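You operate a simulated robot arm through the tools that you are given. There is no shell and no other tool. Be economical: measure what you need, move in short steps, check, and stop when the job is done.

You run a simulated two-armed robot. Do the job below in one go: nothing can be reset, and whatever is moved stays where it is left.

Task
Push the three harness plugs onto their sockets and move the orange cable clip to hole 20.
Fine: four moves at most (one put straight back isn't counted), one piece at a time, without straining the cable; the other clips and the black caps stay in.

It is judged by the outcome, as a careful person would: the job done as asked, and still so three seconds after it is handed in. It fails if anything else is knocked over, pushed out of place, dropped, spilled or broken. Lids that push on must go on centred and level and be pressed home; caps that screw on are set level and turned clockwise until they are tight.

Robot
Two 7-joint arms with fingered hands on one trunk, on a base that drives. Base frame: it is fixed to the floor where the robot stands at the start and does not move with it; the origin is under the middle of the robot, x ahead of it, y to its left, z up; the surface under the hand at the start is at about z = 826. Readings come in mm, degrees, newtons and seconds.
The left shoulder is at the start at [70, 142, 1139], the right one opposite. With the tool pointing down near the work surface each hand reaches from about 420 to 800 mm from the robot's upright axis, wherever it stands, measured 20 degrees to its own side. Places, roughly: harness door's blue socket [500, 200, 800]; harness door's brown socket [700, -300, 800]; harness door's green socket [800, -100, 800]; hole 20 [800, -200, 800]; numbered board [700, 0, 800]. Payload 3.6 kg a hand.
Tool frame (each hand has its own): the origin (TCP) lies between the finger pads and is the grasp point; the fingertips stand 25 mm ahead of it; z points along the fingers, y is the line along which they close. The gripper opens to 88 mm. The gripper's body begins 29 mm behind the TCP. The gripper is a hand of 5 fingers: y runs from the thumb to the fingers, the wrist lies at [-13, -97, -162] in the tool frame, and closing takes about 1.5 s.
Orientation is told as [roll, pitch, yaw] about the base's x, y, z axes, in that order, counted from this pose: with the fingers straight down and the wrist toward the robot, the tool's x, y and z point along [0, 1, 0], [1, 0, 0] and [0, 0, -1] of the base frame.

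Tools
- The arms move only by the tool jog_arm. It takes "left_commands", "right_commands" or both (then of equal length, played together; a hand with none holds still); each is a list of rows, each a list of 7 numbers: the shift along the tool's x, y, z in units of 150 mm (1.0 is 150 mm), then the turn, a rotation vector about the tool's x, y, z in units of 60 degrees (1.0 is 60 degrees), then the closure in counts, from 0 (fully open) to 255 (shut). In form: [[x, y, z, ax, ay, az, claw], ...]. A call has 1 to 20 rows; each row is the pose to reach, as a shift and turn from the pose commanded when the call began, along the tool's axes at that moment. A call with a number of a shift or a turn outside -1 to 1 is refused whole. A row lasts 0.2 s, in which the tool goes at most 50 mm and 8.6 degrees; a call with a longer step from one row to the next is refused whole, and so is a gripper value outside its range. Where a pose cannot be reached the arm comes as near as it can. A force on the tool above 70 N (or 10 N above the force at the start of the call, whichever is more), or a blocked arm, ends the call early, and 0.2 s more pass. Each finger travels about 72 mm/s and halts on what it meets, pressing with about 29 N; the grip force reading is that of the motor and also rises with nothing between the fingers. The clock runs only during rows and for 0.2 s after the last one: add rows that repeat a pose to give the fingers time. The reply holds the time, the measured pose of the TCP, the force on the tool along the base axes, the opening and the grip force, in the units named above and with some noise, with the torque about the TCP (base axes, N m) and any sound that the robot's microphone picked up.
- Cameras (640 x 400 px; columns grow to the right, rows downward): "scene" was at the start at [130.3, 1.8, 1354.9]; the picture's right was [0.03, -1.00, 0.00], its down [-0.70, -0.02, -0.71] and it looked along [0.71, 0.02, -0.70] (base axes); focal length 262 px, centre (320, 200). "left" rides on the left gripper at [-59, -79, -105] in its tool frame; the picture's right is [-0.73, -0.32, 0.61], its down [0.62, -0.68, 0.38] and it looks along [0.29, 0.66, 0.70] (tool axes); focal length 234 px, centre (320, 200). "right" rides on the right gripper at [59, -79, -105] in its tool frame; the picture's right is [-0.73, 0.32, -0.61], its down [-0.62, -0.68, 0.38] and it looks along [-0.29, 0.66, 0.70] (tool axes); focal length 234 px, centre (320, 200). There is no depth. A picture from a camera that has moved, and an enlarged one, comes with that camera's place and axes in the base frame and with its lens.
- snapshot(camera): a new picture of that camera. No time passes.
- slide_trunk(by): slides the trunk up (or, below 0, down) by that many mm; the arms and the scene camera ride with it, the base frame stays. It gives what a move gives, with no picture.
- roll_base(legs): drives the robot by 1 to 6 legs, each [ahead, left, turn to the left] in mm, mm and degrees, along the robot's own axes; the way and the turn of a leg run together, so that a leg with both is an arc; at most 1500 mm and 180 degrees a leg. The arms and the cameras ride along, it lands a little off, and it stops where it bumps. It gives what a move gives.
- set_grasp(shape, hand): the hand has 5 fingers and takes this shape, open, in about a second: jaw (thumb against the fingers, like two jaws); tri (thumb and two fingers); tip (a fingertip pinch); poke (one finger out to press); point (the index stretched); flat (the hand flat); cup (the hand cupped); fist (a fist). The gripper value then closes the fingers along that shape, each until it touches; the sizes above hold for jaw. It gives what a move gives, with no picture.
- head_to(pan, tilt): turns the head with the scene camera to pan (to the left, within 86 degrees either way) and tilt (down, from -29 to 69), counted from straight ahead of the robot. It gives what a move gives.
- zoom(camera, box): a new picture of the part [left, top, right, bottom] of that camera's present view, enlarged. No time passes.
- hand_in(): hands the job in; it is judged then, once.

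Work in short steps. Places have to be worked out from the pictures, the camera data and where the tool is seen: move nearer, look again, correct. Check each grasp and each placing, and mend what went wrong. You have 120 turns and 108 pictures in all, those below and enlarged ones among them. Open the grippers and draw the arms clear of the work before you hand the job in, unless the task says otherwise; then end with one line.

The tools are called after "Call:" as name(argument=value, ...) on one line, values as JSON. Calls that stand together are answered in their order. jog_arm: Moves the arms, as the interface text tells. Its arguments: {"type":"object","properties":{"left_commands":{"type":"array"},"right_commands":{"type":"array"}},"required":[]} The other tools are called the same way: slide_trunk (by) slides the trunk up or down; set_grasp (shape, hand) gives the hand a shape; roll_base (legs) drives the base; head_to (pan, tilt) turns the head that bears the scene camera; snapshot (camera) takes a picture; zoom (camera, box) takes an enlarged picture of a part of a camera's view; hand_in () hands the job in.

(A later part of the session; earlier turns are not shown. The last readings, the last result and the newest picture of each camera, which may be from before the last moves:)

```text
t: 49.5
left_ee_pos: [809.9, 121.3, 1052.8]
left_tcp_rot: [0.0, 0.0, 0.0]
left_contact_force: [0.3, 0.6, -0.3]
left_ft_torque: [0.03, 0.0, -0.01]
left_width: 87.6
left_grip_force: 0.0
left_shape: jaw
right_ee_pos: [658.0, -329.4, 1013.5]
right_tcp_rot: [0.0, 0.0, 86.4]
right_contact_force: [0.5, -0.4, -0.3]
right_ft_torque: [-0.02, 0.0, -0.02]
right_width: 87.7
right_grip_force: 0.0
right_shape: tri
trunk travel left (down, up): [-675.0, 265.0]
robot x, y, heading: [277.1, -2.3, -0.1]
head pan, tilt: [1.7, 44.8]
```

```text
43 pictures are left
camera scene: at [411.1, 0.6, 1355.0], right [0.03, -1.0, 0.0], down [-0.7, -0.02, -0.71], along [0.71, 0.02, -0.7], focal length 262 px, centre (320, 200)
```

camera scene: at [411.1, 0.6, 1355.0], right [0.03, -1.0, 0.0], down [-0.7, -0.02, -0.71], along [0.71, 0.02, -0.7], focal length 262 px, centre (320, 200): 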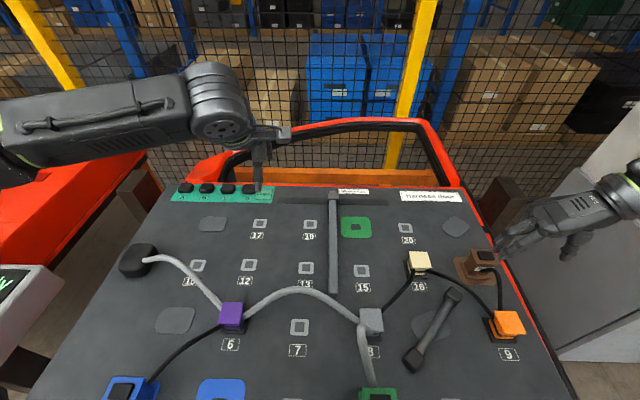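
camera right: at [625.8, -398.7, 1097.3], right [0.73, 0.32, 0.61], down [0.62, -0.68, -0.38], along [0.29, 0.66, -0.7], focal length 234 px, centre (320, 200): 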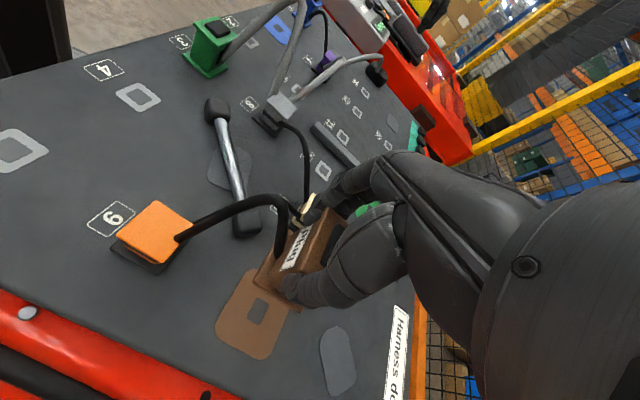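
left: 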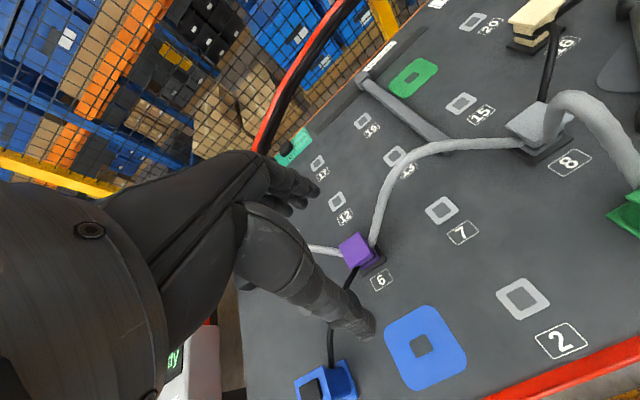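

Brown is seated. Now back up 165 mm so the orange clip is within comfortable reach, and look at it.

Call:
roll_base(legs=[[-165, 0, 0]])

Call:
zoom(camera="scene", box=[390, 165, 510, 255])

Call:
zoom(camera="right", box=[200, 150, 440, 370])

```text
t: 50.9
left_ee_pos: [650.3, 122.1, 1051.5]
left_tcp_rot: [0.0, 0.1, -0.2]
left_contact_force: [0.5, -0.2, 0.6]
left_ft_torque: [-0.01, -0.02, 0.03]
left_width: 87.8
left_grip_force: 0.0
left_shape: jaw
right_ee_pos: [497.7, -329.4, 1012.7]
right_tcp_rot: [0.1, -0.1, 86.4]
right_contact_force: [-0.4, -0.1, -0.3]
right_ft_torque: [-0.04, 0.01, 0.0]
right_width: 87.6
right_grip_force: 0.1
right_shape: tri
trunk travel left (down, up): [-675.0, 265.0]
robot x, y, heading: [116.9, 6.9, -0.2]
head pan, tilt: [1.7, 44.8]
```

```text
4.44 times, centred on (450, 210) of scene
camera zoom: at [252.2, 1.5, 1354.8], right [0.03, -1.0, 0.0], down [-0.7, -0.02, -0.71], along [0.71, 0.02, -0.7], focal length 1166 px, centre (-258, 156)
```

zoom: 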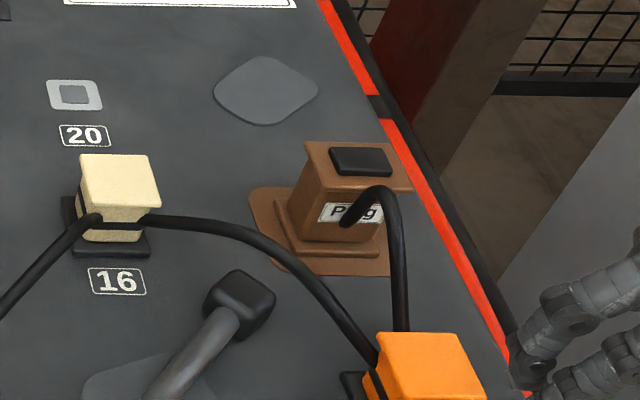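

```text
1.82 times, centred on (320, 260) of right
camera zoom: at [434.6, -403.6, 1118.0], right [0.75, 0.28, 0.61], down [0.58, -0.72, -0.38], along [0.33, 0.64, -0.7], focal length 426 px, centre (320, 91)
```

zoom: 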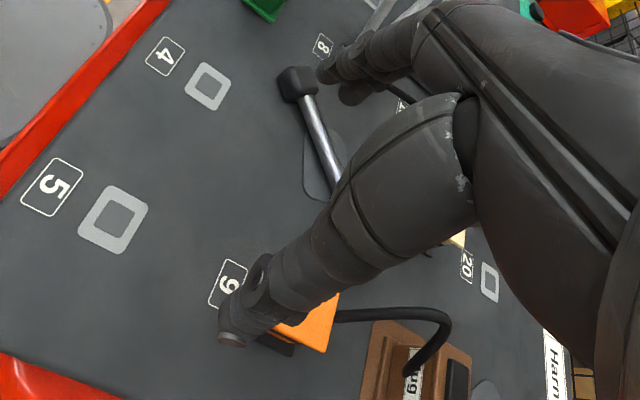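

Zoom on the orange clip for position and structure.

Call:
zoom(camera="scene", box=[440, 225, 520, 285])

```text
6.67 times, centred on (480, 255) of scene
camera zoom: at [252.2, 1.5, 1354.8], right [0.03, -1.0, 0.0], down [-0.7, -0.02, -0.71], along [0.71, 0.02, -0.7], focal length 1750 px, centre (-747, -167)
```

zoom: 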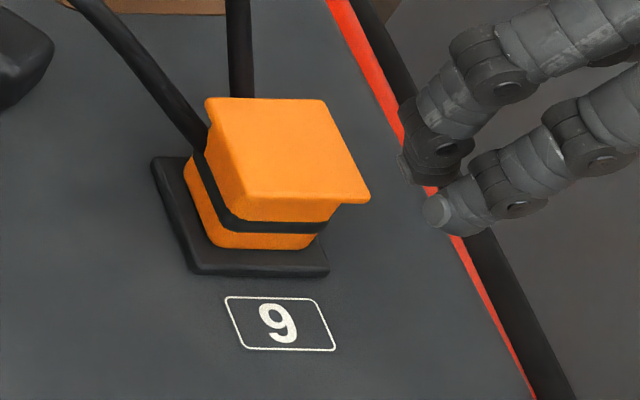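

Clip at ≈(602,−334), top z≈868. Cables leave back-left and back; I'll use the narrower "tip" pinch across y. Set it, restore yaw 90 and move above the clip.

Call:
set_grasp(hand="right", shape="tip")

Call:
jog_arm(right_commands=[[-0.2, 0.0, 0, 0, 0, -0.03, 0], [-0.4, 0.0, 0.1, 0, 0, -0.06, 0], [-0.6, 0.03, 0.25, 0, 0, -0.06, 0], [-0.68, 0.05, 0.4, 0, 0, -0.06, 0], [-0.68, 0.05, 0.6, 0, 0, -0.06, 0], [-0.68, 0.05, 0.7, 0, 0, -0.06, 0], [-0.68, 0.05, 0.7, 0, 0, -0.06, 0]])

Call:
zoom(camera="scene", box=[430, 195, 530, 285])

Call:
zoom(camera="right", box=[200, 150, 440, 370])

```text
t: 51.8
left_ee_pos: [651.2, 122.3, 1052.4]
left_tcp_rot: [-0.1, 0.0, -0.2]
left_contact_force: [0.8, 0.1, 0.1]
left_ft_torque: [0.01, 0.0, 0.0]
left_width: 87.7
left_grip_force: 0.0
left_shape: jaw
right_ee_pos: [498.8, -327.8, 1012.9]
right_tcp_rot: [0.0, 0.0, 86.4]
right_contact_force: [0.5, 0.5, 0.4]
right_ft_torque: [-0.01, 0.0, -0.01]
right_width: 88.0
right_grip_force: 0.1
right_shape: tip
trunk travel left (down, up): [-675.0, 265.0]
robot x, y, heading: [122.6, -0.8, -0.3]
head pan, tilt: [1.7, 44.8]
```

```text
t: 53.4
left_ee_pos: [651.1, 122.0, 1052.6]
left_tcp_rot: [0.0, -0.1, -0.1]
left_contact_force: [-0.6, -0.4, -0.4]
left_ft_torque: [0.0, 0.02, 0.0]
left_width: 87.7
left_grip_force: 0.0
left_shape: jaw
right_ee_pos: [600.6, -327.6, 908.6]
right_tcp_rot: [-0.1, 0.1, 90.0]
right_contact_force: [0.9, 1.0, 0.1]
right_ft_torque: [0.0, 0.02, 0.0]
right_width: 87.8
right_grip_force: 0.0
right_shape: tip
trunk travel left (down, up): [-675.0, 265.0]
robot x, y, heading: [119.0, 1.0, -0.1]
head pan, tilt: [1.7, 44.8]
```

```text
4.44 times, centred on (480, 240) of scene
camera zoom: at [251.4, 1.6, 1354.9], right [0.03, -1.0, 0.0], down [-0.7, -0.02, -0.71], along [0.71, 0.02, -0.7], focal length 1166 px, centre (-391, 22)
```

zoom: 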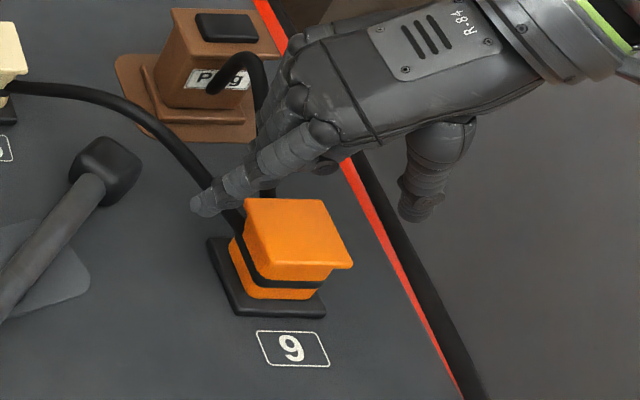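

```text
1.82 times, centred on (320, 260) of right
camera zoom: at [542.0, -406.9, 1013.2], right [0.73, 0.32, 0.61], down [0.62, -0.68, -0.38], along [0.29, 0.66, -0.7], focal length 426 px, centre (320, 91)
```

zoom: 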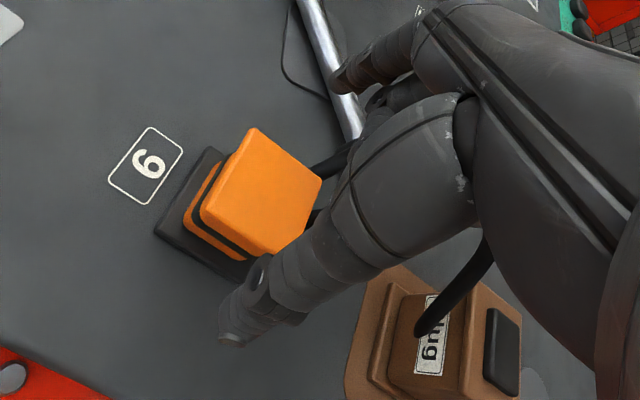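

Finger pair is centred at TCP+(7,−7). Shift −7 mm in x, descend to z≈866.

Call:
jog_arm(right_commands=[[0.047, 0.004, 0, 0, 0, 0, 0], [0.047, 0.004, 0.1, 0, 0, 0, 0], [0.047, 0.004, 0.2, 0, 0, 0, 0], [0.047, 0.004, 0.28, 0, 0, 0, 0], [0.047, 0.004, 0.28, 0, 0, 0, 0]])

Call:
zoom(camera="scene", box=[430, 195, 530, 285])

```text
t: 54.6
left_ee_pos: [649.2, 124.4, 1052.1]
left_tcp_rot: [0.0, 0.0, -0.1]
left_contact_force: [0.5, 0.0, 0.4]
left_ft_torque: [-0.01, 0.02, 0.02]
left_width: 87.5
left_grip_force: 0.0
left_shape: jaw
right_ee_pos: [593.6, -325.3, 867.5]
right_tcp_rot: [-0.1, 0.0, 90.0]
right_contact_force: [-0.5, 1.1, 7.6]
right_ft_torque: [0.09, -0.05, 0.01]
right_width: 88.0
right_grip_force: 0.1
right_shape: tip
trunk travel left (down, up): [-675.0, 265.0]
robot x, y, heading: [120.1, -2.0, -0.2]
head pan, tilt: [1.7, 44.8]
```

```text
4.44 times, centred on (480, 240) of scene
camera zoom: at [250.6, 2.3, 1355.1], right [0.03, -1.0, 0.0], down [-0.7, -0.02, -0.71], along [0.71, 0.02, -0.7], focal length 1166 px, centre (-391, 22)
```

zoom: 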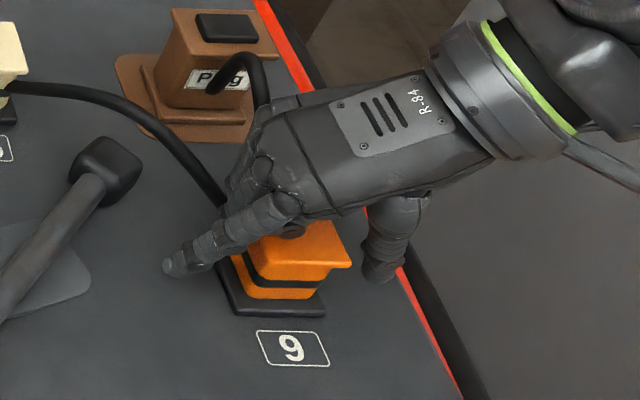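

Light touch on top (7.6 N). Raise 3 mm and close.

Call:
jog_arm(right_commands=[[0, 0, -0.02, 0, 0, 0, 0], [0, 0, -0.02, 0, 0, 0, 60], [0, 0, -0.02, 0, 0, 0, 120], [0, 0, -0.02, 0, 0, 0, 180], [0, 0, -0.02, 0, 0, 0, 255], [0, 0, -0.02, 0, 0, 0, 255], [0, 0, -0.02, 0, 0, 0, 255], [0, 0, -0.02, 0, 0, 0, 255]])

Call:
zoom(camera="scene", box=[430, 195, 530, 285])

```text
t: 56.4
left_ee_pos: [649.6, 121.5, 1052.5]
left_tcp_rot: [0.0, 0.0, -0.2]
left_contact_force: [0.1, 0.7, -0.2]
left_ft_torque: [0.01, 0.01, -0.01]
left_width: 87.7
left_grip_force: 0.1
left_shape: jaw
right_ee_pos: [591.0, -327.2, 868.9]
right_tcp_rot: [0.0, -0.1, 89.9]
right_contact_force: [-1.0, -2.6, -0.7]
right_ft_torque: [-0.08, -0.01, 0.01]
right_width: 28.6
right_grip_force: 29.0
right_shape: tip
trunk travel left (down, up): [-675.0, 265.0]
robot x, y, heading: [122.5, -3.1, -0.0]
head pan, tilt: [1.7, 44.8]
```

```text
4.44 times, centred on (480, 240) of scene
camera zoom: at [251.7, 0.8, 1354.9], right [0.03, -1.0, 0.0], down [-0.7, -0.02, -0.71], along [0.71, 0.02, -0.7], focal length 1166 px, centre (-391, 22)
```

zoom: 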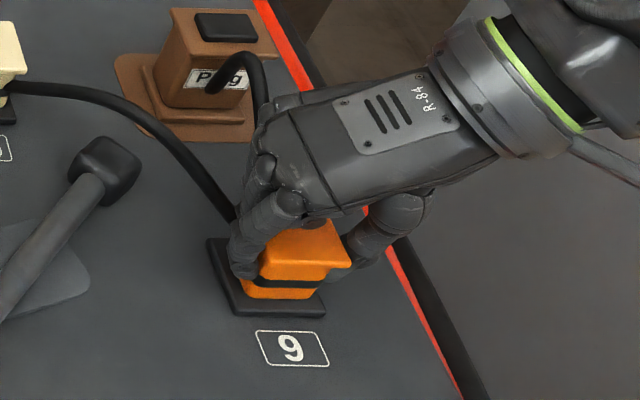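

Firm pinch on the waist. Lift 30 mm slowly.

Call:
jog_arm(right_commands=[[0, 0, -0.04, 0, 0, 0, 255], [0, 0, -0.08, 0, 0, 0, 255], [0, 0, -0.12, 0, 0, 0, 255], [0, 0, -0.16, 0, 0, 0, 255], [0, 0, -0.2, 0, 0, 0, 255], [0, 0, -0.2, 0, 0, 0, 255]])

Call:
zoom(camera="scene", box=[430, 195, 530, 285])

```text
t: 57.8
left_ee_pos: [650.4, 122.7, 1052.1]
left_tcp_rot: [0.0, 0.0, -0.1]
left_contact_force: [-0.3, -0.4, -0.3]
left_ft_torque: [0.02, -0.02, 0.01]
left_width: 87.7
left_grip_force: 0.1
left_shape: jaw
right_ee_pos: [591.7, -327.7, 899.1]
right_tcp_rot: [0.1, 0.0, 90.0]
right_contact_force: [0.4, -0.5, -1.0]
right_ft_torque: [0.01, -0.02, 0.02]
right_width: 28.2
right_grip_force: 29.0
right_shape: tip
trunk travel left (down, up): [-675.0, 265.0]
robot x, y, heading: [118.4, 0.2, -0.0]
head pan, tilt: [1.7, 44.8]
```

```text
4.44 times, centred on (480, 240) of scene
camera zoom: at [251.7, 1.4, 1354.9], right [0.03, -1.0, 0.0], down [-0.7, -0.02, -0.71], along [0.71, 0.02, -0.7], focal length 1166 px, centre (-391, 22)
```

zoom: 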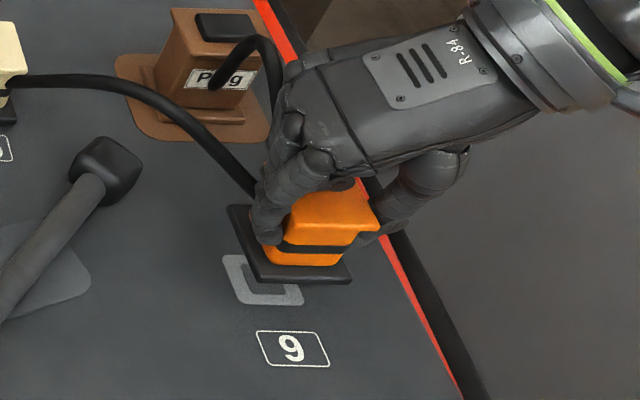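

Clip out, hole 9 exposed at ≈(603,−331) giving grasp offset (10.8,−4). Raise and move left to thread between cream and brown, then drive forward 165 mm.

Call:
jog_arm(right_commands=[[0, 0, -0.15, 0, 0, 0, 255], [0, 0.08, -0.3, 0, 0, 0, 255], [-0.02, 0.2, -0.3, 0, 0, 0, 255], [-0.04, 0.34, -0.3, 0, 0, 0, 255], [-0.053, 0.467, -0.3, 0, 0, 0, 255], [-0.053, 0.467, -0.3, 0, 0, 0, 255]])

Call:
roll_base(legs=[[165, 0, 0]])

Call:
snapshot(camera="scene")

```text
t: 59.2
left_ee_pos: [649.1, 121.8, 1051.7]
left_tcp_rot: [0.0, 0.0, 0.0]
left_contact_force: [0.1, -0.7, 0.1]
left_ft_torque: [-0.04, -0.01, 0.01]
left_width: 87.9
left_grip_force: 0.1
left_shape: jaw
right_ee_pos: [600.1, -259.1, 944.1]
right_tcp_rot: [0.0, 0.0, 90.0]
right_contact_force: [-0.5, 0.8, -0.5]
right_ft_torque: [-0.01, -0.01, 0.02]
right_width: 28.0
right_grip_force: 29.5
right_shape: tip
trunk travel left (down, up): [-675.0, 265.0]
robot x, y, heading: [123.8, -2.0, -0.1]
head pan, tilt: [1.7, 44.8]
```

```text
t: 60.6
left_ee_pos: [814.1, 119.5, 1053.5]
left_tcp_rot: [-0.1, 0.0, -0.2]
left_contact_force: [-0.9, -0.5, 0.2]
left_ft_torque: [-0.02, 0.01, -0.01]
left_width: 87.7
left_grip_force: 0.1
left_shape: jaw
right_ee_pos: [763.0, -260.3, 945.1]
right_tcp_rot: [0.0, 0.0, 89.7]
right_contact_force: [-0.5, -0.9, -0.5]
right_ft_torque: [0.03, -0.01, -0.02]
right_width: 28.2
right_grip_force: 29.2
right_shape: tip
trunk travel left (down, up): [-675.0, 265.0]
robot x, y, heading: [290.3, -2.8, -0.3]
head pan, tilt: [1.7, 44.8]
```

```text
34 pictures are left
camera scene: at [415.1, 0.2, 1355.0], right [0.02, -1.0, 0.0], down [-0.7, -0.02, -0.71], along [0.71, 0.02, -0.7], focal length 262 px, centre (320, 200)
```

scene: 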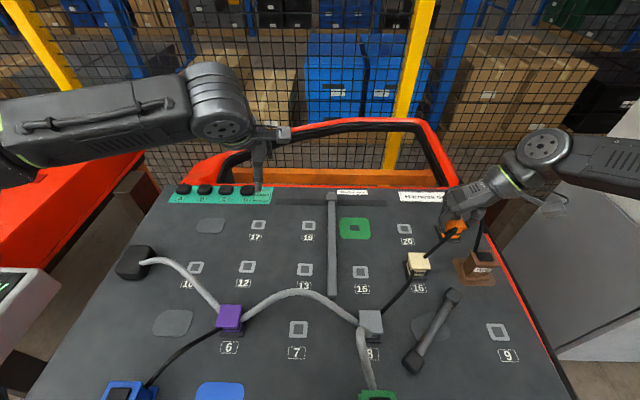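

Move above hole 20 (TCP target 840.6,−202.7) at z≈918, then measure.

Call:
jog_arm(right_commands=[[-0.13, 0.1, 0, 0, 0, 0, 255], [-0.26, 0.2, 0, 0, 0, 0, 255], [-0.39, 0.3, 0.06, 0, 0, 0, 255], [-0.517, 0.384, 0.12, 0, 0, 0, 255], [-0.517, 0.384, 0.18, 0, 0, 0, 255], [-0.517, 0.384, 0.18, 0, 0, 0, 255]])

Call:
zoom(camera="scene", box=[374, 190, 438, 246])

```text
t: 62.0
left_ee_pos: [814.9, 119.3, 1051.8]
left_tcp_rot: [0.0, 0.1, -0.3]
left_contact_force: [0.1, -0.2, 0.3]
left_ft_torque: [0.01, -0.01, 0.03]
left_width: 87.5
left_grip_force: 0.0
left_shape: jaw
right_ee_pos: [833.7, -203.7, 926.4]
right_tcp_rot: [0.0, 0.1, 89.7]
right_contact_force: [-0.1, -0.7, -0.4]
right_ft_torque: [0.0, 0.02, 0.03]
right_width: 28.5
right_grip_force: 28.8
right_shape: tip
right hand out of reach, approached as far as the arm can: row 4, 5, 6
trunk travel left (down, up): [-675.0, 265.0]
robot x, y, heading: [285.9, -3.0, -0.6]
head pan, tilt: [1.7, 44.8]
```

```text
7.14 times, centred on (406, 218) of scene
camera zoom: at [416.2, 0.5, 1354.9], right [0.02, -1.0, 0.0], down [-0.7, -0.02, -0.71], along [0.71, 0.02, -0.7], focal length 1875 px, centre (-294, 71)
```

zoom: 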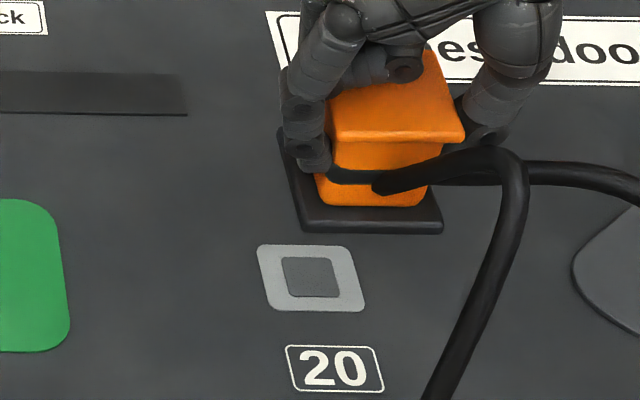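

Just short of reach: draw back 50 mm, drive 55 mm ahead, re-approach.

Call:
jog_arm(right_commands=[[0.1, 0, -0.02, 0, 0, 0, 255], [0.2, 0, -0.04, 0, 0, 0, 255], [0.3, 0, -0.04, 0, 0, 0, 255], [0.3, 0, -0.04, 0, 0, 0, 255]])

Call:
roll_base(legs=[[55, 0, 0]])

Call:
zoom(camera="scene", box=[374, 200, 438, 256])

```text
t: 63.0
left_ee_pos: [814.7, 119.1, 1052.3]
left_tcp_rot: [0.0, 0.0, -0.3]
left_contact_force: [0.6, -0.1, 0.6]
left_ft_torque: [-0.05, -0.02, 0.0]
left_width: 87.4
left_grip_force: 0.0
left_shape: jaw
right_ee_pos: [788.9, -203.5, 930.5]
right_tcp_rot: [0.0, 0.0, 89.7]
right_contact_force: [0.2, -0.8, -0.8]
right_ft_torque: [-0.01, -0.01, -0.03]
right_width: 28.2
right_grip_force: 28.9
right_shape: tip
trunk travel left (down, up): [-675.0, 265.0]
robot x, y, heading: [285.0, -2.9, -0.4]
head pan, tilt: [1.7, 44.8]
```

```text
t: 64.0
left_ee_pos: [866.5, 120.2, 1052.7]
left_tcp_rot: [0.0, -0.1, -0.3]
left_contact_force: [-0.3, 0.3, -0.2]
left_ft_torque: [0.03, -0.01, -0.02]
left_width: 87.6
left_grip_force: 0.1
left_shape: jaw
right_ee_pos: [840.5, -204.5, 931.3]
right_tcp_rot: [-0.1, 0.0, 89.8]
right_contact_force: [0.6, 0.6, -1.0]
right_ft_torque: [-0.01, 0.0, -0.02]
right_width: 28.4
right_grip_force: 28.8
right_shape: tip
trunk travel left (down, up): [-675.0, 265.0]
robot x, y, heading: [337.3, -2.0, -0.5]
head pan, tilt: [1.7, 44.8]
```

```text
7.14 times, centred on (406, 228) of scene
camera zoom: at [467.5, -0.2, 1355.1], right [0.02, -1.0, 0.0], down [-0.7, -0.02, -0.71], along [0.71, 0.02, -0.7], focal length 1875 px, centre (-294, 0)
```

zoom: 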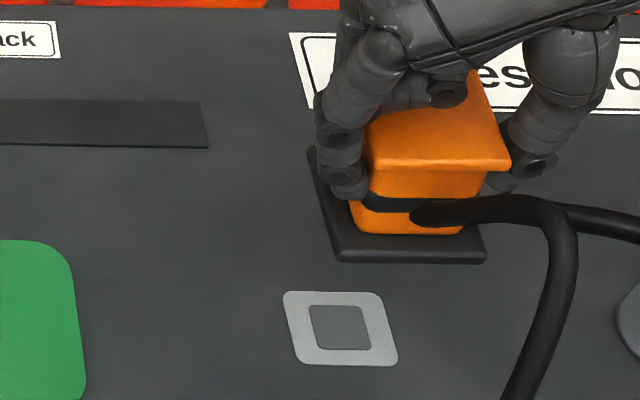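

Clip is ~(+2,−1.5) mm off the hole. Correct and lower to z≈888 to re-measure.

Call:
jog_arm(right_commands=[[0.013, 0.01, 0.08, 0, 0, 0, 255], [0.013, 0.01, 0.18, 0, 0, 0, 255], [0.013, 0.01, 0.28, 0, 0, 0, 255], [0.013, 0.01, 0.28, 0, 0, 0, 255]])

Call:
zoom(camera="scene", box=[374, 200, 438, 256])

```text
t: 65.0
left_ee_pos: [867.6, 119.0, 1052.2]
left_tcp_rot: [-0.1, -0.1, -0.4]
left_contact_force: [0.3, 0.6, -0.5]
left_ft_torque: [-0.02, 0.0, 0.01]
left_width: 87.6
left_grip_force: 0.1
left_shape: jaw
right_ee_pos: [840.1, -204.3, 889.4]
right_tcp_rot: [0.0, 0.0, 89.8]
right_contact_force: [-0.4, -0.1, -0.7]
right_ft_torque: [0.0, 0.01, -0.01]
right_width: 28.4
right_grip_force: 28.8
right_shape: tip
trunk travel left (down, up): [-675.0, 265.0]
robot x, y, heading: [339.1, -7.0, -0.2]
head pan, tilt: [1.7, 44.8]
```

```text
7.14 times, centred on (406, 228) of scene
camera zoom: at [468.5, -0.3, 1355.0], right [0.02, -1.0, 0.0], down [-0.7, -0.02, -0.71], along [0.71, 0.02, -0.7], focal length 1875 px, centre (-294, 0)
```

zoom: 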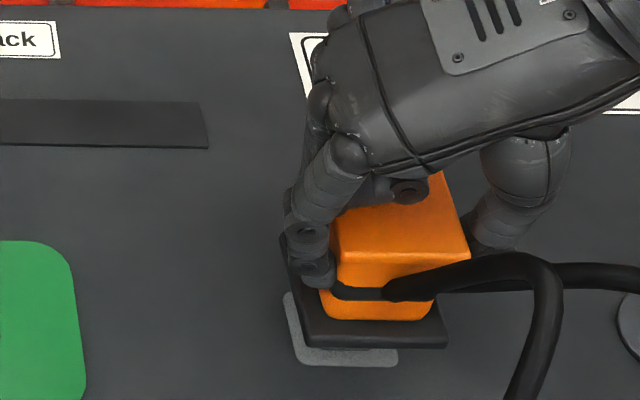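

Aligned within ~1 mm. Lower gently to contact.

Call:
jog_arm(right_commands=[[0, 0.005, 0.02, 0, 0, 0, 255], [0, 0.005, 0.05, 0, 0, 0, 255], [0, 0.005, 0.08, 0, 0, 0, 255], [0, 0.005, 0.1, 0, 0, 0, 255], [0, 0.005, 0.1, 0, 0, 0, 255]])

```text
t: 66.2
left_ee_pos: [868.3, 117.4, 1054.0]
left_tcp_rot: [0.0, 0.0, -0.3]
left_contact_force: [0.3, -0.5, 0.8]
left_ft_torque: [0.03, 0.0, 0.0]
left_width: 87.7
left_grip_force: 0.0
left_shape: jaw
right_ee_pos: [838.5, -202.4, 876.1]
right_tcp_rot: [-0.1, 0.0, 89.7]
right_contact_force: [1.4, -1.2, 2.3]
right_ft_torque: [-0.06, -0.03, -0.01]
right_width: 28.3
right_grip_force: 29.8
right_shape: tip
trunk travel left (down, up): [-675.0, 265.0]
robot x, y, heading: [334.8, -1.9, -0.3]
head pan, tilt: [1.7, 44.8]
```

Barely any force at 7 mm above seat. Continue down.

Call:
jog_arm(right_commands=[[0, 0, 0.015, 0, 0, 0, 255], [0, 0, 0.03, 0, 0, 0, 255], [0, 0, 0.045, 0, 0, 0, 255], [0, 0, 0.045, 0, 0, 0, 255]])

Call:
zoom(camera="scene", box=[374, 200, 438, 256])

```text
t: 67.2
left_ee_pos: [869.4, 118.1, 1051.7]
left_tcp_rot: [-0.1, 0.0, -0.4]
left_contact_force: [0.9, 0.1, 0.3]
left_ft_torque: [-0.03, 0.0, 0.02]
left_width: 87.8
left_grip_force: 0.0
left_shape: jaw
right_ee_pos: [835.9, -202.4, 871.1]
right_tcp_rot: [-0.1, 0.0, 89.8]
right_contact_force: [9.2, -2.5, 0.9]
right_ft_torque: [-0.04, -0.15, -0.1]
right_width: 28.3
right_grip_force: 29.1
right_shape: tip
right hand out of reach, approached as far as the arm can: row 1, 2, 3, 4
trunk travel left (down, up): [-675.0, 265.0]
robot x, y, heading: [335.3, -4.3, -0.3]
head pan, tilt: [1.7, 44.8]
```

```text
7.14 times, centred on (406, 228) of scene
camera zoom: at [470.9, -0.5, 1354.7], right [0.02, -1.0, 0.0], down [-0.7, -0.02, -0.71], along [0.71, 0.02, -0.71], focal length 1875 px, centre (-294, 0)
```

zoom: 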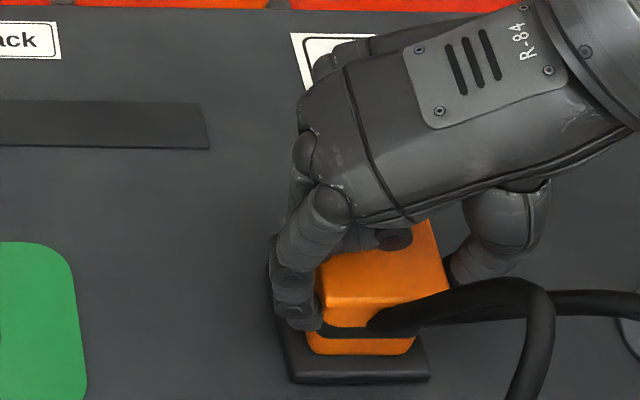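

The peg is in (lateral restraint), but the arm is at its reach limit. Use the trunk to press down 5 mm.

Call:
slide_trunk(by=-6)

```text
t: 67.7
left_ee_pos: [868.3, 118.6, 1046.1]
left_tcp_rot: [-0.1, 0.0, -0.4]
left_contact_force: [-0.3, 0.8, -0.3]
left_ft_torque: [0.0, 0.02, 0.03]
left_width: 87.7
left_grip_force: 0.0
left_shape: jaw
right_ee_pos: [834.4, -201.8, 867.5]
right_tcp_rot: [-0.2, -0.1, 89.7]
right_contact_force: [12.0, -6.8, 19.6]
right_ft_torque: [-0.17, -0.27, -0.18]
right_width: 28.5
right_grip_force: 29.0
right_shape: tip
trunk travel left (down, up): [-669.0, 271.0]
robot x, y, heading: [338.7, -0.3, -0.5]
head pan, tilt: [1.7, 44.8]
```

Seated (867.5, 20 N). Release, rise, and inspect.

Call:
jog_arm(right_commands=[[0, 0, -0.02, 0, 0, 0, 255], [0, 0, -0.02, 0, 0, 0, 180], [0, 0, -0.02, 0, 0, 0, 100], [0, 0, -0.02, 0, 0, 0, 0], [0, 0, -0.02, 0, 0, 0, 0], [0, 0, -0.02, 0, 0, 0, 0]])

Call:
jog_arm(right_commands=[[0, 0, -0.1, 0, 0, 0, 0], [0, 0, -0.3, 0, 0, 0, 0], [0, 0, -0.55, 0, 0, 0, 0], [0, 0, -0.8, 0, 0, 0, 0], [0.2, 0, -0.9, 0, 0, 0, 0]])

Call:
snapshot(camera="scene")

```text
t: 69.1
left_ee_pos: [868.0, 118.9, 1046.2]
left_tcp_rot: [0.0, 0.0, -0.4]
left_contact_force: [0.3, -0.6, 0.7]
left_ft_torque: [0.03, 0.01, 0.04]
left_width: 87.7
left_grip_force: 0.1
left_shape: jaw
right_ee_pos: [832.8, -201.7, 868.7]
right_tcp_rot: [0.0, 0.1, 89.9]
right_contact_force: [0.7, 0.4, 1.0]
right_ft_torque: [0.04, 0.0, 0.02]
right_width: 87.8
right_grip_force: 0.0
right_shape: tip
trunk travel left (down, up): [-669.0, 271.0]
robot x, y, heading: [342.0, 1.6, -0.4]
head pan, tilt: [1.7, 44.8]
```

```text
t: 70.3
left_ee_pos: [866.9, 119.3, 1046.5]
left_tcp_rot: [0.0, -0.2, -0.3]
left_contact_force: [0.2, 0.2, 0.5]
left_ft_torque: [-0.02, -0.04, 0.01]
left_width: 87.7
left_grip_force: 0.0
left_shape: jaw
right_ee_pos: [803.4, -204.3, 1005.2]
right_tcp_rot: [-0.1, 0.0, 89.7]
right_contact_force: [0.2, 0.0, 0.3]
right_ft_torque: [-0.01, -0.01, -0.03]
right_width: 87.8
right_grip_force: 0.1
right_shape: tip
trunk travel left (down, up): [-669.0, 271.0]
robot x, y, heading: [340.4, -1.1, -0.2]
head pan, tilt: [1.7, 44.8]
```

```text
29 pictures are left
camera scene: at [467.2, -0.9, 1349.1], right [0.02, -1.0, 0.0], down [-0.7, -0.02, -0.71], along [0.71, 0.02, -0.7], focal length 262 px, centre (320, 200)
```

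scene: 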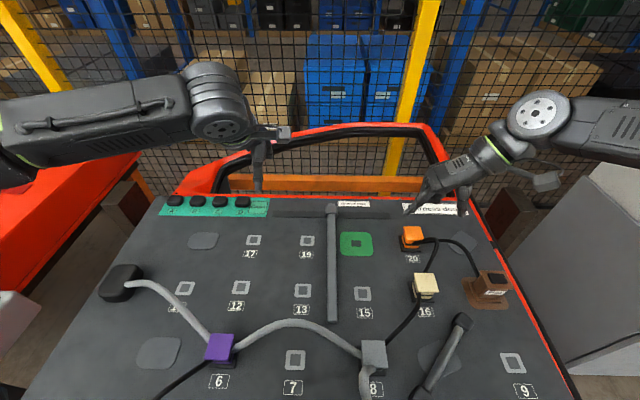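

Orange sits in hole 20. Now green: back off 330 mm with hand raised, and look.

Call:
roll_base(legs=[[-330, 0, 0]])

Call:
set_grasp(hand="right", shape="tri")

Call:
zoom(camera="scene", box=[300, 150, 460, 290])

```text
t: 72.5
left_ee_pos: [535.4, 119.6, 1046.9]
left_tcp_rot: [0.0, -0.1, -0.4]
left_contact_force: [0.0, -0.7, 0.4]
left_ft_torque: [-0.01, 0.0, -0.03]
left_width: 87.6
left_grip_force: 0.0
left_shape: jaw
right_ee_pos: [470.8, -203.2, 1004.6]
right_tcp_rot: [0.0, 0.0, 89.5]
right_contact_force: [0.5, 0.5, 0.2]
right_ft_torque: [0.02, 0.0, 0.01]
right_width: 87.8
right_grip_force: 0.0
right_shape: tip
trunk travel left (down, up): [-669.0, 271.0]
robot x, y, heading: [8.4, 1.4, -0.8]
head pan, tilt: [1.7, 44.8]
```

```text
t: 73.4
left_ee_pos: [535.6, 118.6, 1047.0]
left_tcp_rot: [0.0, 0.0, -0.5]
left_contact_force: [0.5, 0.1, -0.1]
left_ft_torque: [0.03, 0.02, 0.05]
left_width: 87.5
left_grip_force: 0.0
left_shape: jaw
right_ee_pos: [472.6, -201.8, 1003.2]
right_tcp_rot: [0.0, 0.2, 89.5]
right_contact_force: [0.1, -0.7, -0.1]
right_ft_torque: [0.0, 0.03, 0.0]
right_width: 88.0
right_grip_force: 0.0
right_shape: tri
trunk travel left (down, up): [-669.0, 271.0]
robot x, y, heading: [7.8, 1.8, -0.6]
head pan, tilt: [1.7, 44.8]
```

```text
2.86 times, centred on (380, 220) of scene
camera zoom: at [137.1, 2.1, 1348.9], right [0.02, -1.0, 0.0], down [-0.7, -0.01, -0.71], along [0.71, 0.01, -0.7], focal length 750 px, centre (149, 143)
```

zoom: 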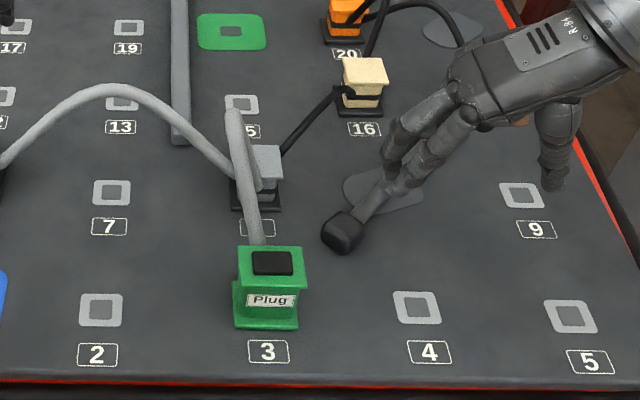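

Green plug centre ≈(477,−82.5). Move over it to z≈960 and check clearance to the thick cable.

Call:
jog_arm(right_commands=[[0.02, 0.15, 0, 0, 0, -0.008, 0], [0.047, 0.35, 0, 0, 0, -0.008, 0], [0.047, 0.6, 0, 0, 0, -0.008, 0], [0.047, 0.835, 0, 0, 0, -0.008, 0], [0.047, 0.835, 0.15, 0, 0, -0.008, 0], [0.047, 0.835, 0.3, 0, 0, -0.008, 0], [0.047, 0.835, 0.3, 0, 0, -0.008, 0]])

Call:
zoom(camera="scene", box=[300, 150, 460, 290])

Call:
snapshot(camera="right")

```text
t: 75.0
left_ee_pos: [535.2, 120.6, 1046.6]
left_tcp_rot: [0.0, 0.0, -0.4]
left_contact_force: [0.3, -0.5, 0.4]
left_ft_torque: [-0.01, -0.03, 0.0]
left_width: 87.7
left_grip_force: 0.0
left_shape: jaw
right_ee_pos: [463.8, -76.5, 957.9]
right_tcp_rot: [0.1, 0.1, 90.1]
right_contact_force: [0.0, -0.2, -0.4]
right_ft_torque: [-0.03, 0.0, 0.02]
right_width: 87.8
right_grip_force: 0.0
right_shape: tri
trunk travel left (down, up): [-669.0, 271.0]
robot x, y, heading: [10.4, -0.7, -0.6]
head pan, tilt: [1.7, 44.8]
```

```text
2.86 times, centred on (380, 220) of scene
camera zoom: at [136.5, 2.4, 1348.9], right [0.02, -1.0, 0.0], down [-0.7, -0.01, -0.71], along [0.71, 0.01, -0.7], focal length 750 px, centre (149, 143)
```

zoom: 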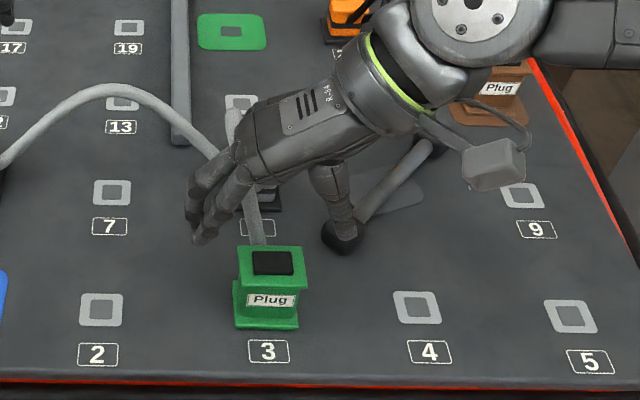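

```text
26 pictures are left
camera right: at [405.4, -154.6, 1062.9], right [0.73, 0.32, 0.61], down [0.62, -0.68, -0.38], along [0.29, 0.66, -0.7], focal length 234 px, centre (320, 200)
```

right: 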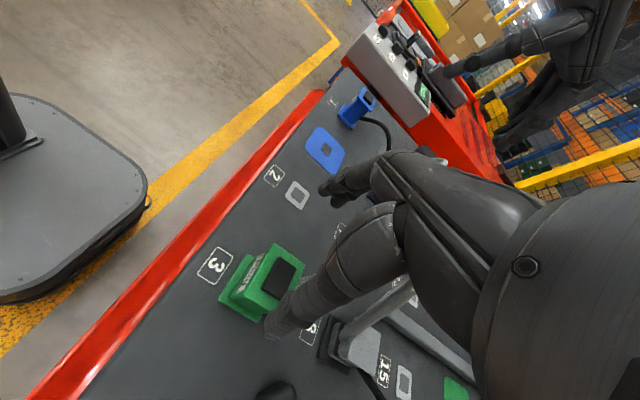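

No cable contact. Descend to z≈884 with −2.5 mm y, then close.

Call:
jog_arm(right_commands=[[0, -0.017, 0.1, 0, 0, 0, 0], [0, -0.017, 0.2, 0, 0, 0, 0], [0, -0.017, 0.3, 0, 0, 0, 0], [0, -0.017, 0.4, 0, 0, 0, 0], [0, -0.017, 0.48, 0, 0, 0, 0], [0, -0.017, 0.48, 0, 0, 0, 0]])

Call:
zoom(camera="scene", box=[320, 180, 420, 280])

```text
t: 76.4
left_ee_pos: [534.9, 119.3, 1046.7]
left_tcp_rot: [-0.1, 0.1, -0.5]
left_contact_force: [-0.4, -0.6, -0.5]
left_ft_torque: [0.03, 0.02, -0.02]
left_width: 87.8
left_grip_force: 0.0
left_shape: jaw
right_ee_pos: [463.5, -80.5, 888.5]
right_tcp_rot: [0.0, 0.0, 90.0]
right_contact_force: [0.8, 0.7, 0.5]
right_ft_torque: [0.01, 0.0, -0.03]
right_width: 87.6
right_grip_force: 0.1
right_shape: tri
right hand out of reach, approached as far as the arm can: row 5, 6
trunk travel left (down, up): [-669.0, 271.0]
robot x, y, heading: [7.8, 0.4, -0.7]
head pan, tilt: [1.7, 44.8]
```

```text
4.00 times, centred on (370, 230) of scene
camera zoom: at [136.8, 2.1, 1348.9], right [0.02, -1.0, 0.0], down [-0.7, -0.01, -0.71], along [0.71, 0.01, -0.7], focal length 1050 px, centre (120, 80)
```

zoom: 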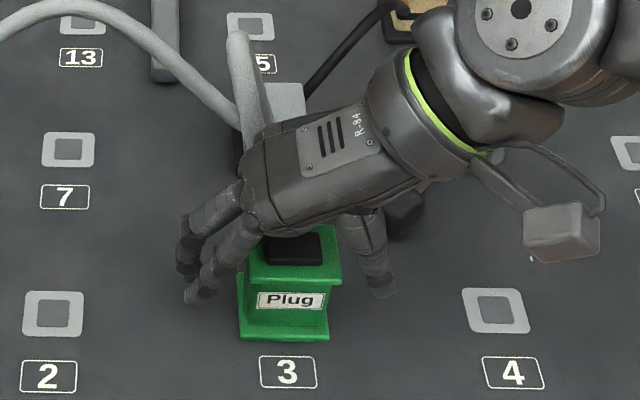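

Slightly too near-side; shift +6 mm x, lower 3 mm, close.

Call:
jog_arm(right_commands=[[-0.04, 0, 0.01, 0, 0, 0, 0], [-0.04, 0, 0.02, 0, 0, 0, 40], [-0.04, 0, 0.02, 0, 0, 0, 100], [-0.04, 0, 0.02, 0, 0, 0, 160], [-0.04, 0, 0.02, 0, 0, 0, 220], [-0.04, 0, 0.02, 0, 0, 0, 255], [-0.04, 0, 0.02, 0, 0, 0, 255], [-0.04, 0, 0.02, 0, 0, 0, 255], [-0.04, 0, 0.02, 0, 0, 0, 255]])

Call:
zoom(camera="scene", box=[320, 180, 420, 280])

```text
t: 78.4
left_ee_pos: [536.2, 121.5, 1046.0]
left_tcp_rot: [0.0, 0.0, -0.6]
left_contact_force: [-0.1, 0.3, 1.2]
left_ft_torque: [0.01, 0.02, -0.01]
left_width: 87.7
left_grip_force: 0.1
left_shape: jaw
right_ee_pos: [467.9, -85.4, 888.1]
right_tcp_rot: [-0.2, -0.1, 90.0]
right_contact_force: [-0.6, 2.2, -0.7]
right_ft_torque: [0.02, -0.1, 0.0]
right_width: 38.9
right_grip_force: 29.1
right_shape: tri
right hand out of reach, approached as far as the arm can: row 1, 2, 3, 4, 5, 6, 7, 8, 9
trunk travel left (down, up): [-669.0, 271.0]
robot x, y, heading: [10.1, 5.1, -0.6]
head pan, tilt: [1.7, 44.8]
```

```text
4.00 times, centred on (370, 230) of scene
camera zoom: at [137.0, 2.5, 1348.9], right [0.02, -1.0, 0.0], down [-0.7, -0.01, -0.71], along [0.71, 0.01, -0.7], focal length 1050 px, centre (120, 80)
```

zoom: 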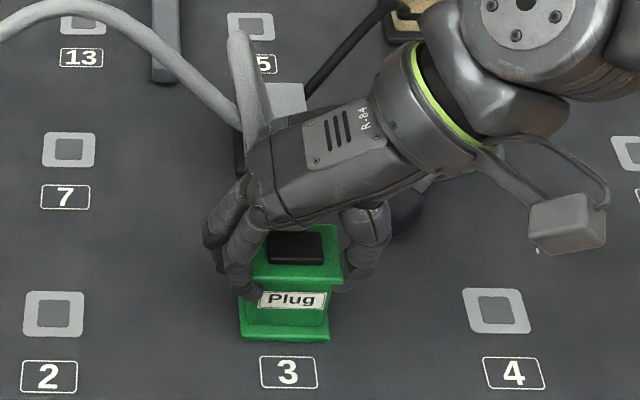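

Gripped (38.9 mm, 29 N). Lift 35 mm with slight +x.

Call:
jog_arm(right_commands=[[0, 0, -0.06, 0, 0, 0, 255], [0, 0, -0.12, 0, 0, 0, 255], [0, 0, -0.18, 0, 0, 0, 255], [0, 0, -0.24, 0, 0, 0, 255], [0, 0, -0.24, 0, 0, 0, 255]])

Call:
zoom(camera="scene", box=[320, 180, 420, 280])

```text
t: 79.6
left_ee_pos: [536.4, 119.5, 1046.5]
left_tcp_rot: [-0.1, 0.0, -0.5]
left_contact_force: [-0.3, 0.0, 0.0]
left_ft_torque: [-0.03, -0.03, 0.0]
left_width: 88.0
left_grip_force: 0.1
left_shape: jaw
right_ee_pos: [468.3, -84.5, 923.7]
right_tcp_rot: [0.0, 0.1, 90.1]
right_contact_force: [0.4, 0.6, -0.7]
right_ft_torque: [0.04, 0.02, 0.0]
right_width: 38.8
right_grip_force: 28.7
right_shape: tri
trunk travel left (down, up): [-669.0, 271.0]
robot x, y, heading: [5.4, 2.5, -0.6]
head pan, tilt: [1.7, 44.8]
```

```text
4.00 times, centred on (370, 230) of scene
camera zoom: at [137.2, 2.2, 1348.9], right [0.02, -1.0, 0.0], down [-0.7, -0.01, -0.71], along [0.71, 0.01, -0.7], focal length 1050 px, centre (120, 80)
```

zoom: 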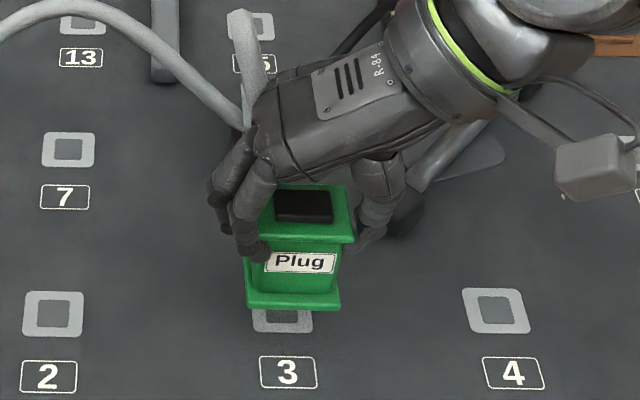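

Green is up and level. The right arm reaches poorly here with yaw 90, so I'll turn the base 15° left (putting the socket more to its right). First raise the plug, then turn.

Call:
jog_arm(right_commands=[[0, 0, -0.1, 0, 0, 0, 255], [0, -0.05, -0.2, 0, 0, 0, 255], [0, -0.1, -0.29, 0, 0, 0, 255], [0, -0.1, -0.29, 0, 0, 0, 255]])

Call:
roll_base(legs=[[0, 0, 15]])

```text
t: 80.6
left_ee_pos: [535.4, 120.8, 1046.2]
left_tcp_rot: [0.0, 0.0, -0.5]
left_contact_force: [0.6, -0.4, 0.2]
left_ft_torque: [0.01, 0.0, 0.0]
left_width: 87.6
left_grip_force: 0.1
left_shape: jaw
right_ee_pos: [467.7, -99.1, 967.2]
right_tcp_rot: [0.0, 0.0, 90.0]
right_contact_force: [-0.3, -0.5, -1.1]
right_ft_torque: [-0.04, -0.02, -0.01]
right_width: 38.5
right_grip_force: 28.8
right_shape: tri
trunk travel left (down, up): [-669.0, 271.0]
robot x, y, heading: [12.6, 1.5, -0.5]
head pan, tilt: [1.7, 44.8]
```

```text
t: 81.9
left_ee_pos: [485.6, 254.9, 1047.2]
left_tcp_rot: [0.0, 0.0, 14.7]
left_contact_force: [-0.3, -0.2, 0.2]
left_ft_torque: [0.03, 0.04, -0.02]
left_width: 87.5
left_grip_force: 0.0
left_shape: jaw
right_ee_pos: [478.4, 24.5, 967.2]
right_tcp_rot: [0.0, -0.1, 105.3]
right_contact_force: [0.1, 0.0, -0.3]
right_ft_torque: [0.02, 0.01, -0.03]
right_width: 38.7
right_grip_force: 29.4
right_shape: tri
trunk travel left (down, up): [-669.0, 271.0]
robot x, y, heading: [6.0, 1.8, 14.5]
head pan, tilt: [1.7, 44.8]
```

Restore the plug's yaw to 90 and move it to (488,−100) before driving.

Call:
jog_arm(right_commands=[[0.03, -0.16, 0, 0, 0, 0.064, 255], [0.06, -0.33, 0, 0, 0, 0.128, 255], [0.1, -0.5, 0, 0, 0, 0.192, 255], [0.13, -0.67, 0, 0, 0, 0.255, 255], [0.157, -0.817, 0, 0, 0, 0.255, 255], [0.157, -0.817, 0, 0, 0, 0.255, 255]])

Call:
roll_base(legs=[[277, -95, 0]])

Call:
snapshot(camera="scene")

```text
t: 83.3
left_ee_pos: [487.2, 255.0, 1046.8]
left_tcp_rot: [0.0, 0.0, 14.7]
left_contact_force: [-0.4, -0.6, -0.4]
left_ft_torque: [0.02, -0.01, 0.02]
left_width: 87.9
left_grip_force: 0.1
left_shape: jaw
right_ee_pos: [487.6, -101.1, 967.2]
right_tcp_rot: [0.0, 0.1, 89.9]
right_contact_force: [0.7, 0.1, -0.5]
right_ft_torque: [0.0, -0.02, 0.01]
right_width: 38.8
right_grip_force: 29.5
right_shape: tri
trunk travel left (down, up): [-669.0, 271.0]
robot x, y, heading: [6.0, 0.9, 14.6]
head pan, tilt: [1.7, 44.8]
```

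```text
t: 85.3
left_ee_pos: [779.9, 235.2, 1045.6]
left_tcp_rot: [0.1, 0.1, 14.8]
left_contact_force: [0.0, 0.6, -0.7]
left_ft_torque: [0.01, -0.03, -0.02]
left_width: 87.9
left_grip_force: 0.1
left_shape: jaw
right_ee_pos: [781.1, -120.2, 967.0]
right_tcp_rot: [0.0, 0.0, 90.0]
right_contact_force: [0.4, 0.0, -1.3]
right_ft_torque: [0.03, -0.02, 0.0]
right_width: 38.3
right_grip_force: 28.9
right_shape: tri
trunk travel left (down, up): [-669.0, 271.0]
robot x, y, heading: [296.3, -16.2, 14.7]
head pan, tilt: [1.7, 44.8]
```

```text
22 pictures are left
camera scene: at [424.6, 16.5, 1348.9], right [0.28, -0.96, 0.0], down [-0.68, -0.2, -0.71], along [0.68, 0.2, -0.7], focal length 262 px, centre (320, 200)
```

scene: 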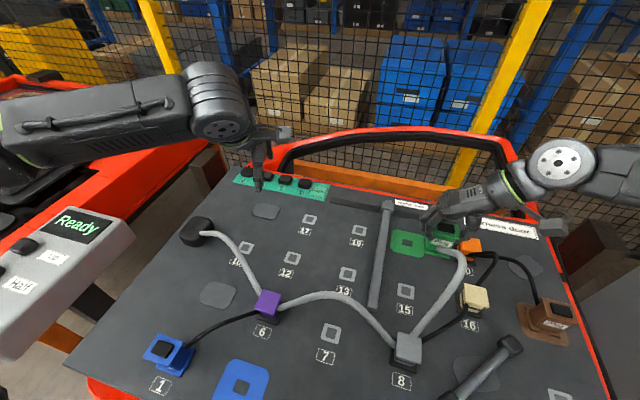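

Move over the green socket (TCP ≈ 838.5,−83.7) at z≈930 and measure.

Call:
jog_arm(right_commands=[[-0.13, 0.08, 0, 0, 0, 0, 255], [-0.26, 0.16, 0.05, 0, 0, 0, 255], [-0.383, 0.243, 0.15, 0, 0, 0, 255], [-0.383, 0.243, 0.247, 0, 0, 0, 255], [-0.383, 0.243, 0.247, 0, 0, 0, 255]])

Call:
zoom(camera="scene", box=[380, 205, 460, 265])

```text
t: 86.5
left_ee_pos: [778.3, 236.3, 1046.3]
left_tcp_rot: [0.1, -0.1, 14.8]
left_contact_force: [0.5, 0.7, 0.4]
left_ft_torque: [0.05, -0.01, -0.02]
left_width: 87.8
left_grip_force: 0.1
left_shape: jaw
right_ee_pos: [838.4, -83.8, 932.2]
right_tcp_rot: [0.0, 0.1, 90.1]
right_contact_force: [0.0, 1.0, -0.2]
right_ft_torque: [-0.02, 0.01, 0.0]
right_width: 38.1
right_grip_force: 28.6
right_shape: tri
trunk travel left (down, up): [-669.0, 271.0]
robot x, y, heading: [299.9, -18.9, 15.0]
head pan, tilt: [1.7, 44.8]
```

```text
6.67 times, centred on (420, 235) of scene
camera zoom: at [424.9, 16.5, 1348.9], right [0.28, -0.96, 0.0], down [-0.68, -0.2, -0.71], along [0.68, 0.2, -0.7], focal length 1750 px, centre (-347, -33)
```

zoom: 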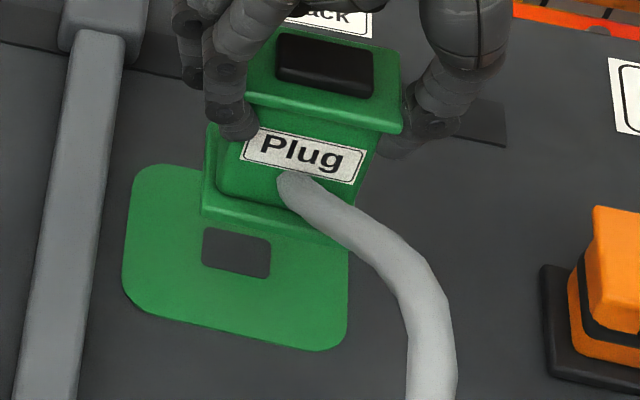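

Hole at ≈(848.5,−80.2); plug ≈(847,−83). Shift (+1.2,+2.3), lower to z≈906 and re-check.

Call:
jog_arm(right_commands=[[-0.008, 0.015, 0.05, 0, 0, 0, 255], [-0.008, 0.015, 0.11, 0, 0, 0, 255], [-0.008, 0.015, 0.17, 0, 0, 0, 255], [-0.008, 0.015, 0.17, 0, 0, 0, 255]])

Call:
zoom(camera="scene", box=[380, 205, 460, 265])

```text
t: 87.5
left_ee_pos: [779.6, 235.1, 1046.4]
left_tcp_rot: [0.0, 0.0, 14.7]
left_contact_force: [0.3, -0.4, -0.8]
left_ft_torque: [0.01, 0.03, 0.02]
left_width: 87.7
left_grip_force: 0.0
left_shape: jaw
right_ee_pos: [839.9, -81.5, 905.7]
right_tcp_rot: [0.0, 0.0, 89.9]
right_contact_force: [-0.7, -0.6, -0.9]
right_ft_torque: [0.01, 0.03, 0.02]
right_width: 38.6
right_grip_force: 28.9
right_shape: tri
trunk travel left (down, up): [-669.0, 271.0]
robot x, y, heading: [300.1, -16.4, 14.6]
head pan, tilt: [1.7, 44.8]
```

```text
6.67 times, centred on (420, 235) of scene
camera zoom: at [424.8, 16.5, 1348.9], right [0.28, -0.96, 0.0], down [-0.68, -0.2, -0.71], along [0.68, 0.2, -0.7], focal length 1750 px, centre (-347, -33)
```

zoom: 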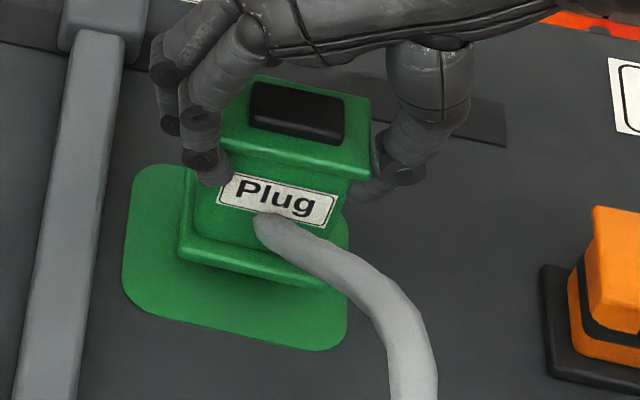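

Within ~2 mm. Small tweak (+0.6,+0.8), lower gently to feel contact.

Call:
jog_arm(right_commands=[[-0.004, 0.005, 0.02, 0, 0, 0, 255], [-0.004, 0.005, 0.04, 0, 0, 0, 255], [-0.004, 0.005, 0.06, 0, 0, 0, 255], [-0.004, 0.005, 0.06, 0, 0, 0, 255]])

```text
t: 88.5
left_ee_pos: [779.5, 235.9, 1046.8]
left_tcp_rot: [0.0, 0.1, 14.9]
left_contact_force: [-0.5, -0.1, -0.9]
left_ft_torque: [0.0, -0.02, -0.01]
left_width: 87.5
left_grip_force: 0.0
left_shape: jaw
right_ee_pos: [839.3, -79.7, 898.2]
right_tcp_rot: [0.0, 0.0, 90.0]
right_contact_force: [-0.2, -0.3, -1.0]
right_ft_torque: [0.01, 0.02, -0.03]
right_width: 38.7
right_grip_force: 28.8
right_shape: tri
trunk travel left (down, up): [-669.0, 271.0]
robot x, y, heading: [296.0, -16.8, 14.6]
head pan, tilt: [1.7, 44.8]
```

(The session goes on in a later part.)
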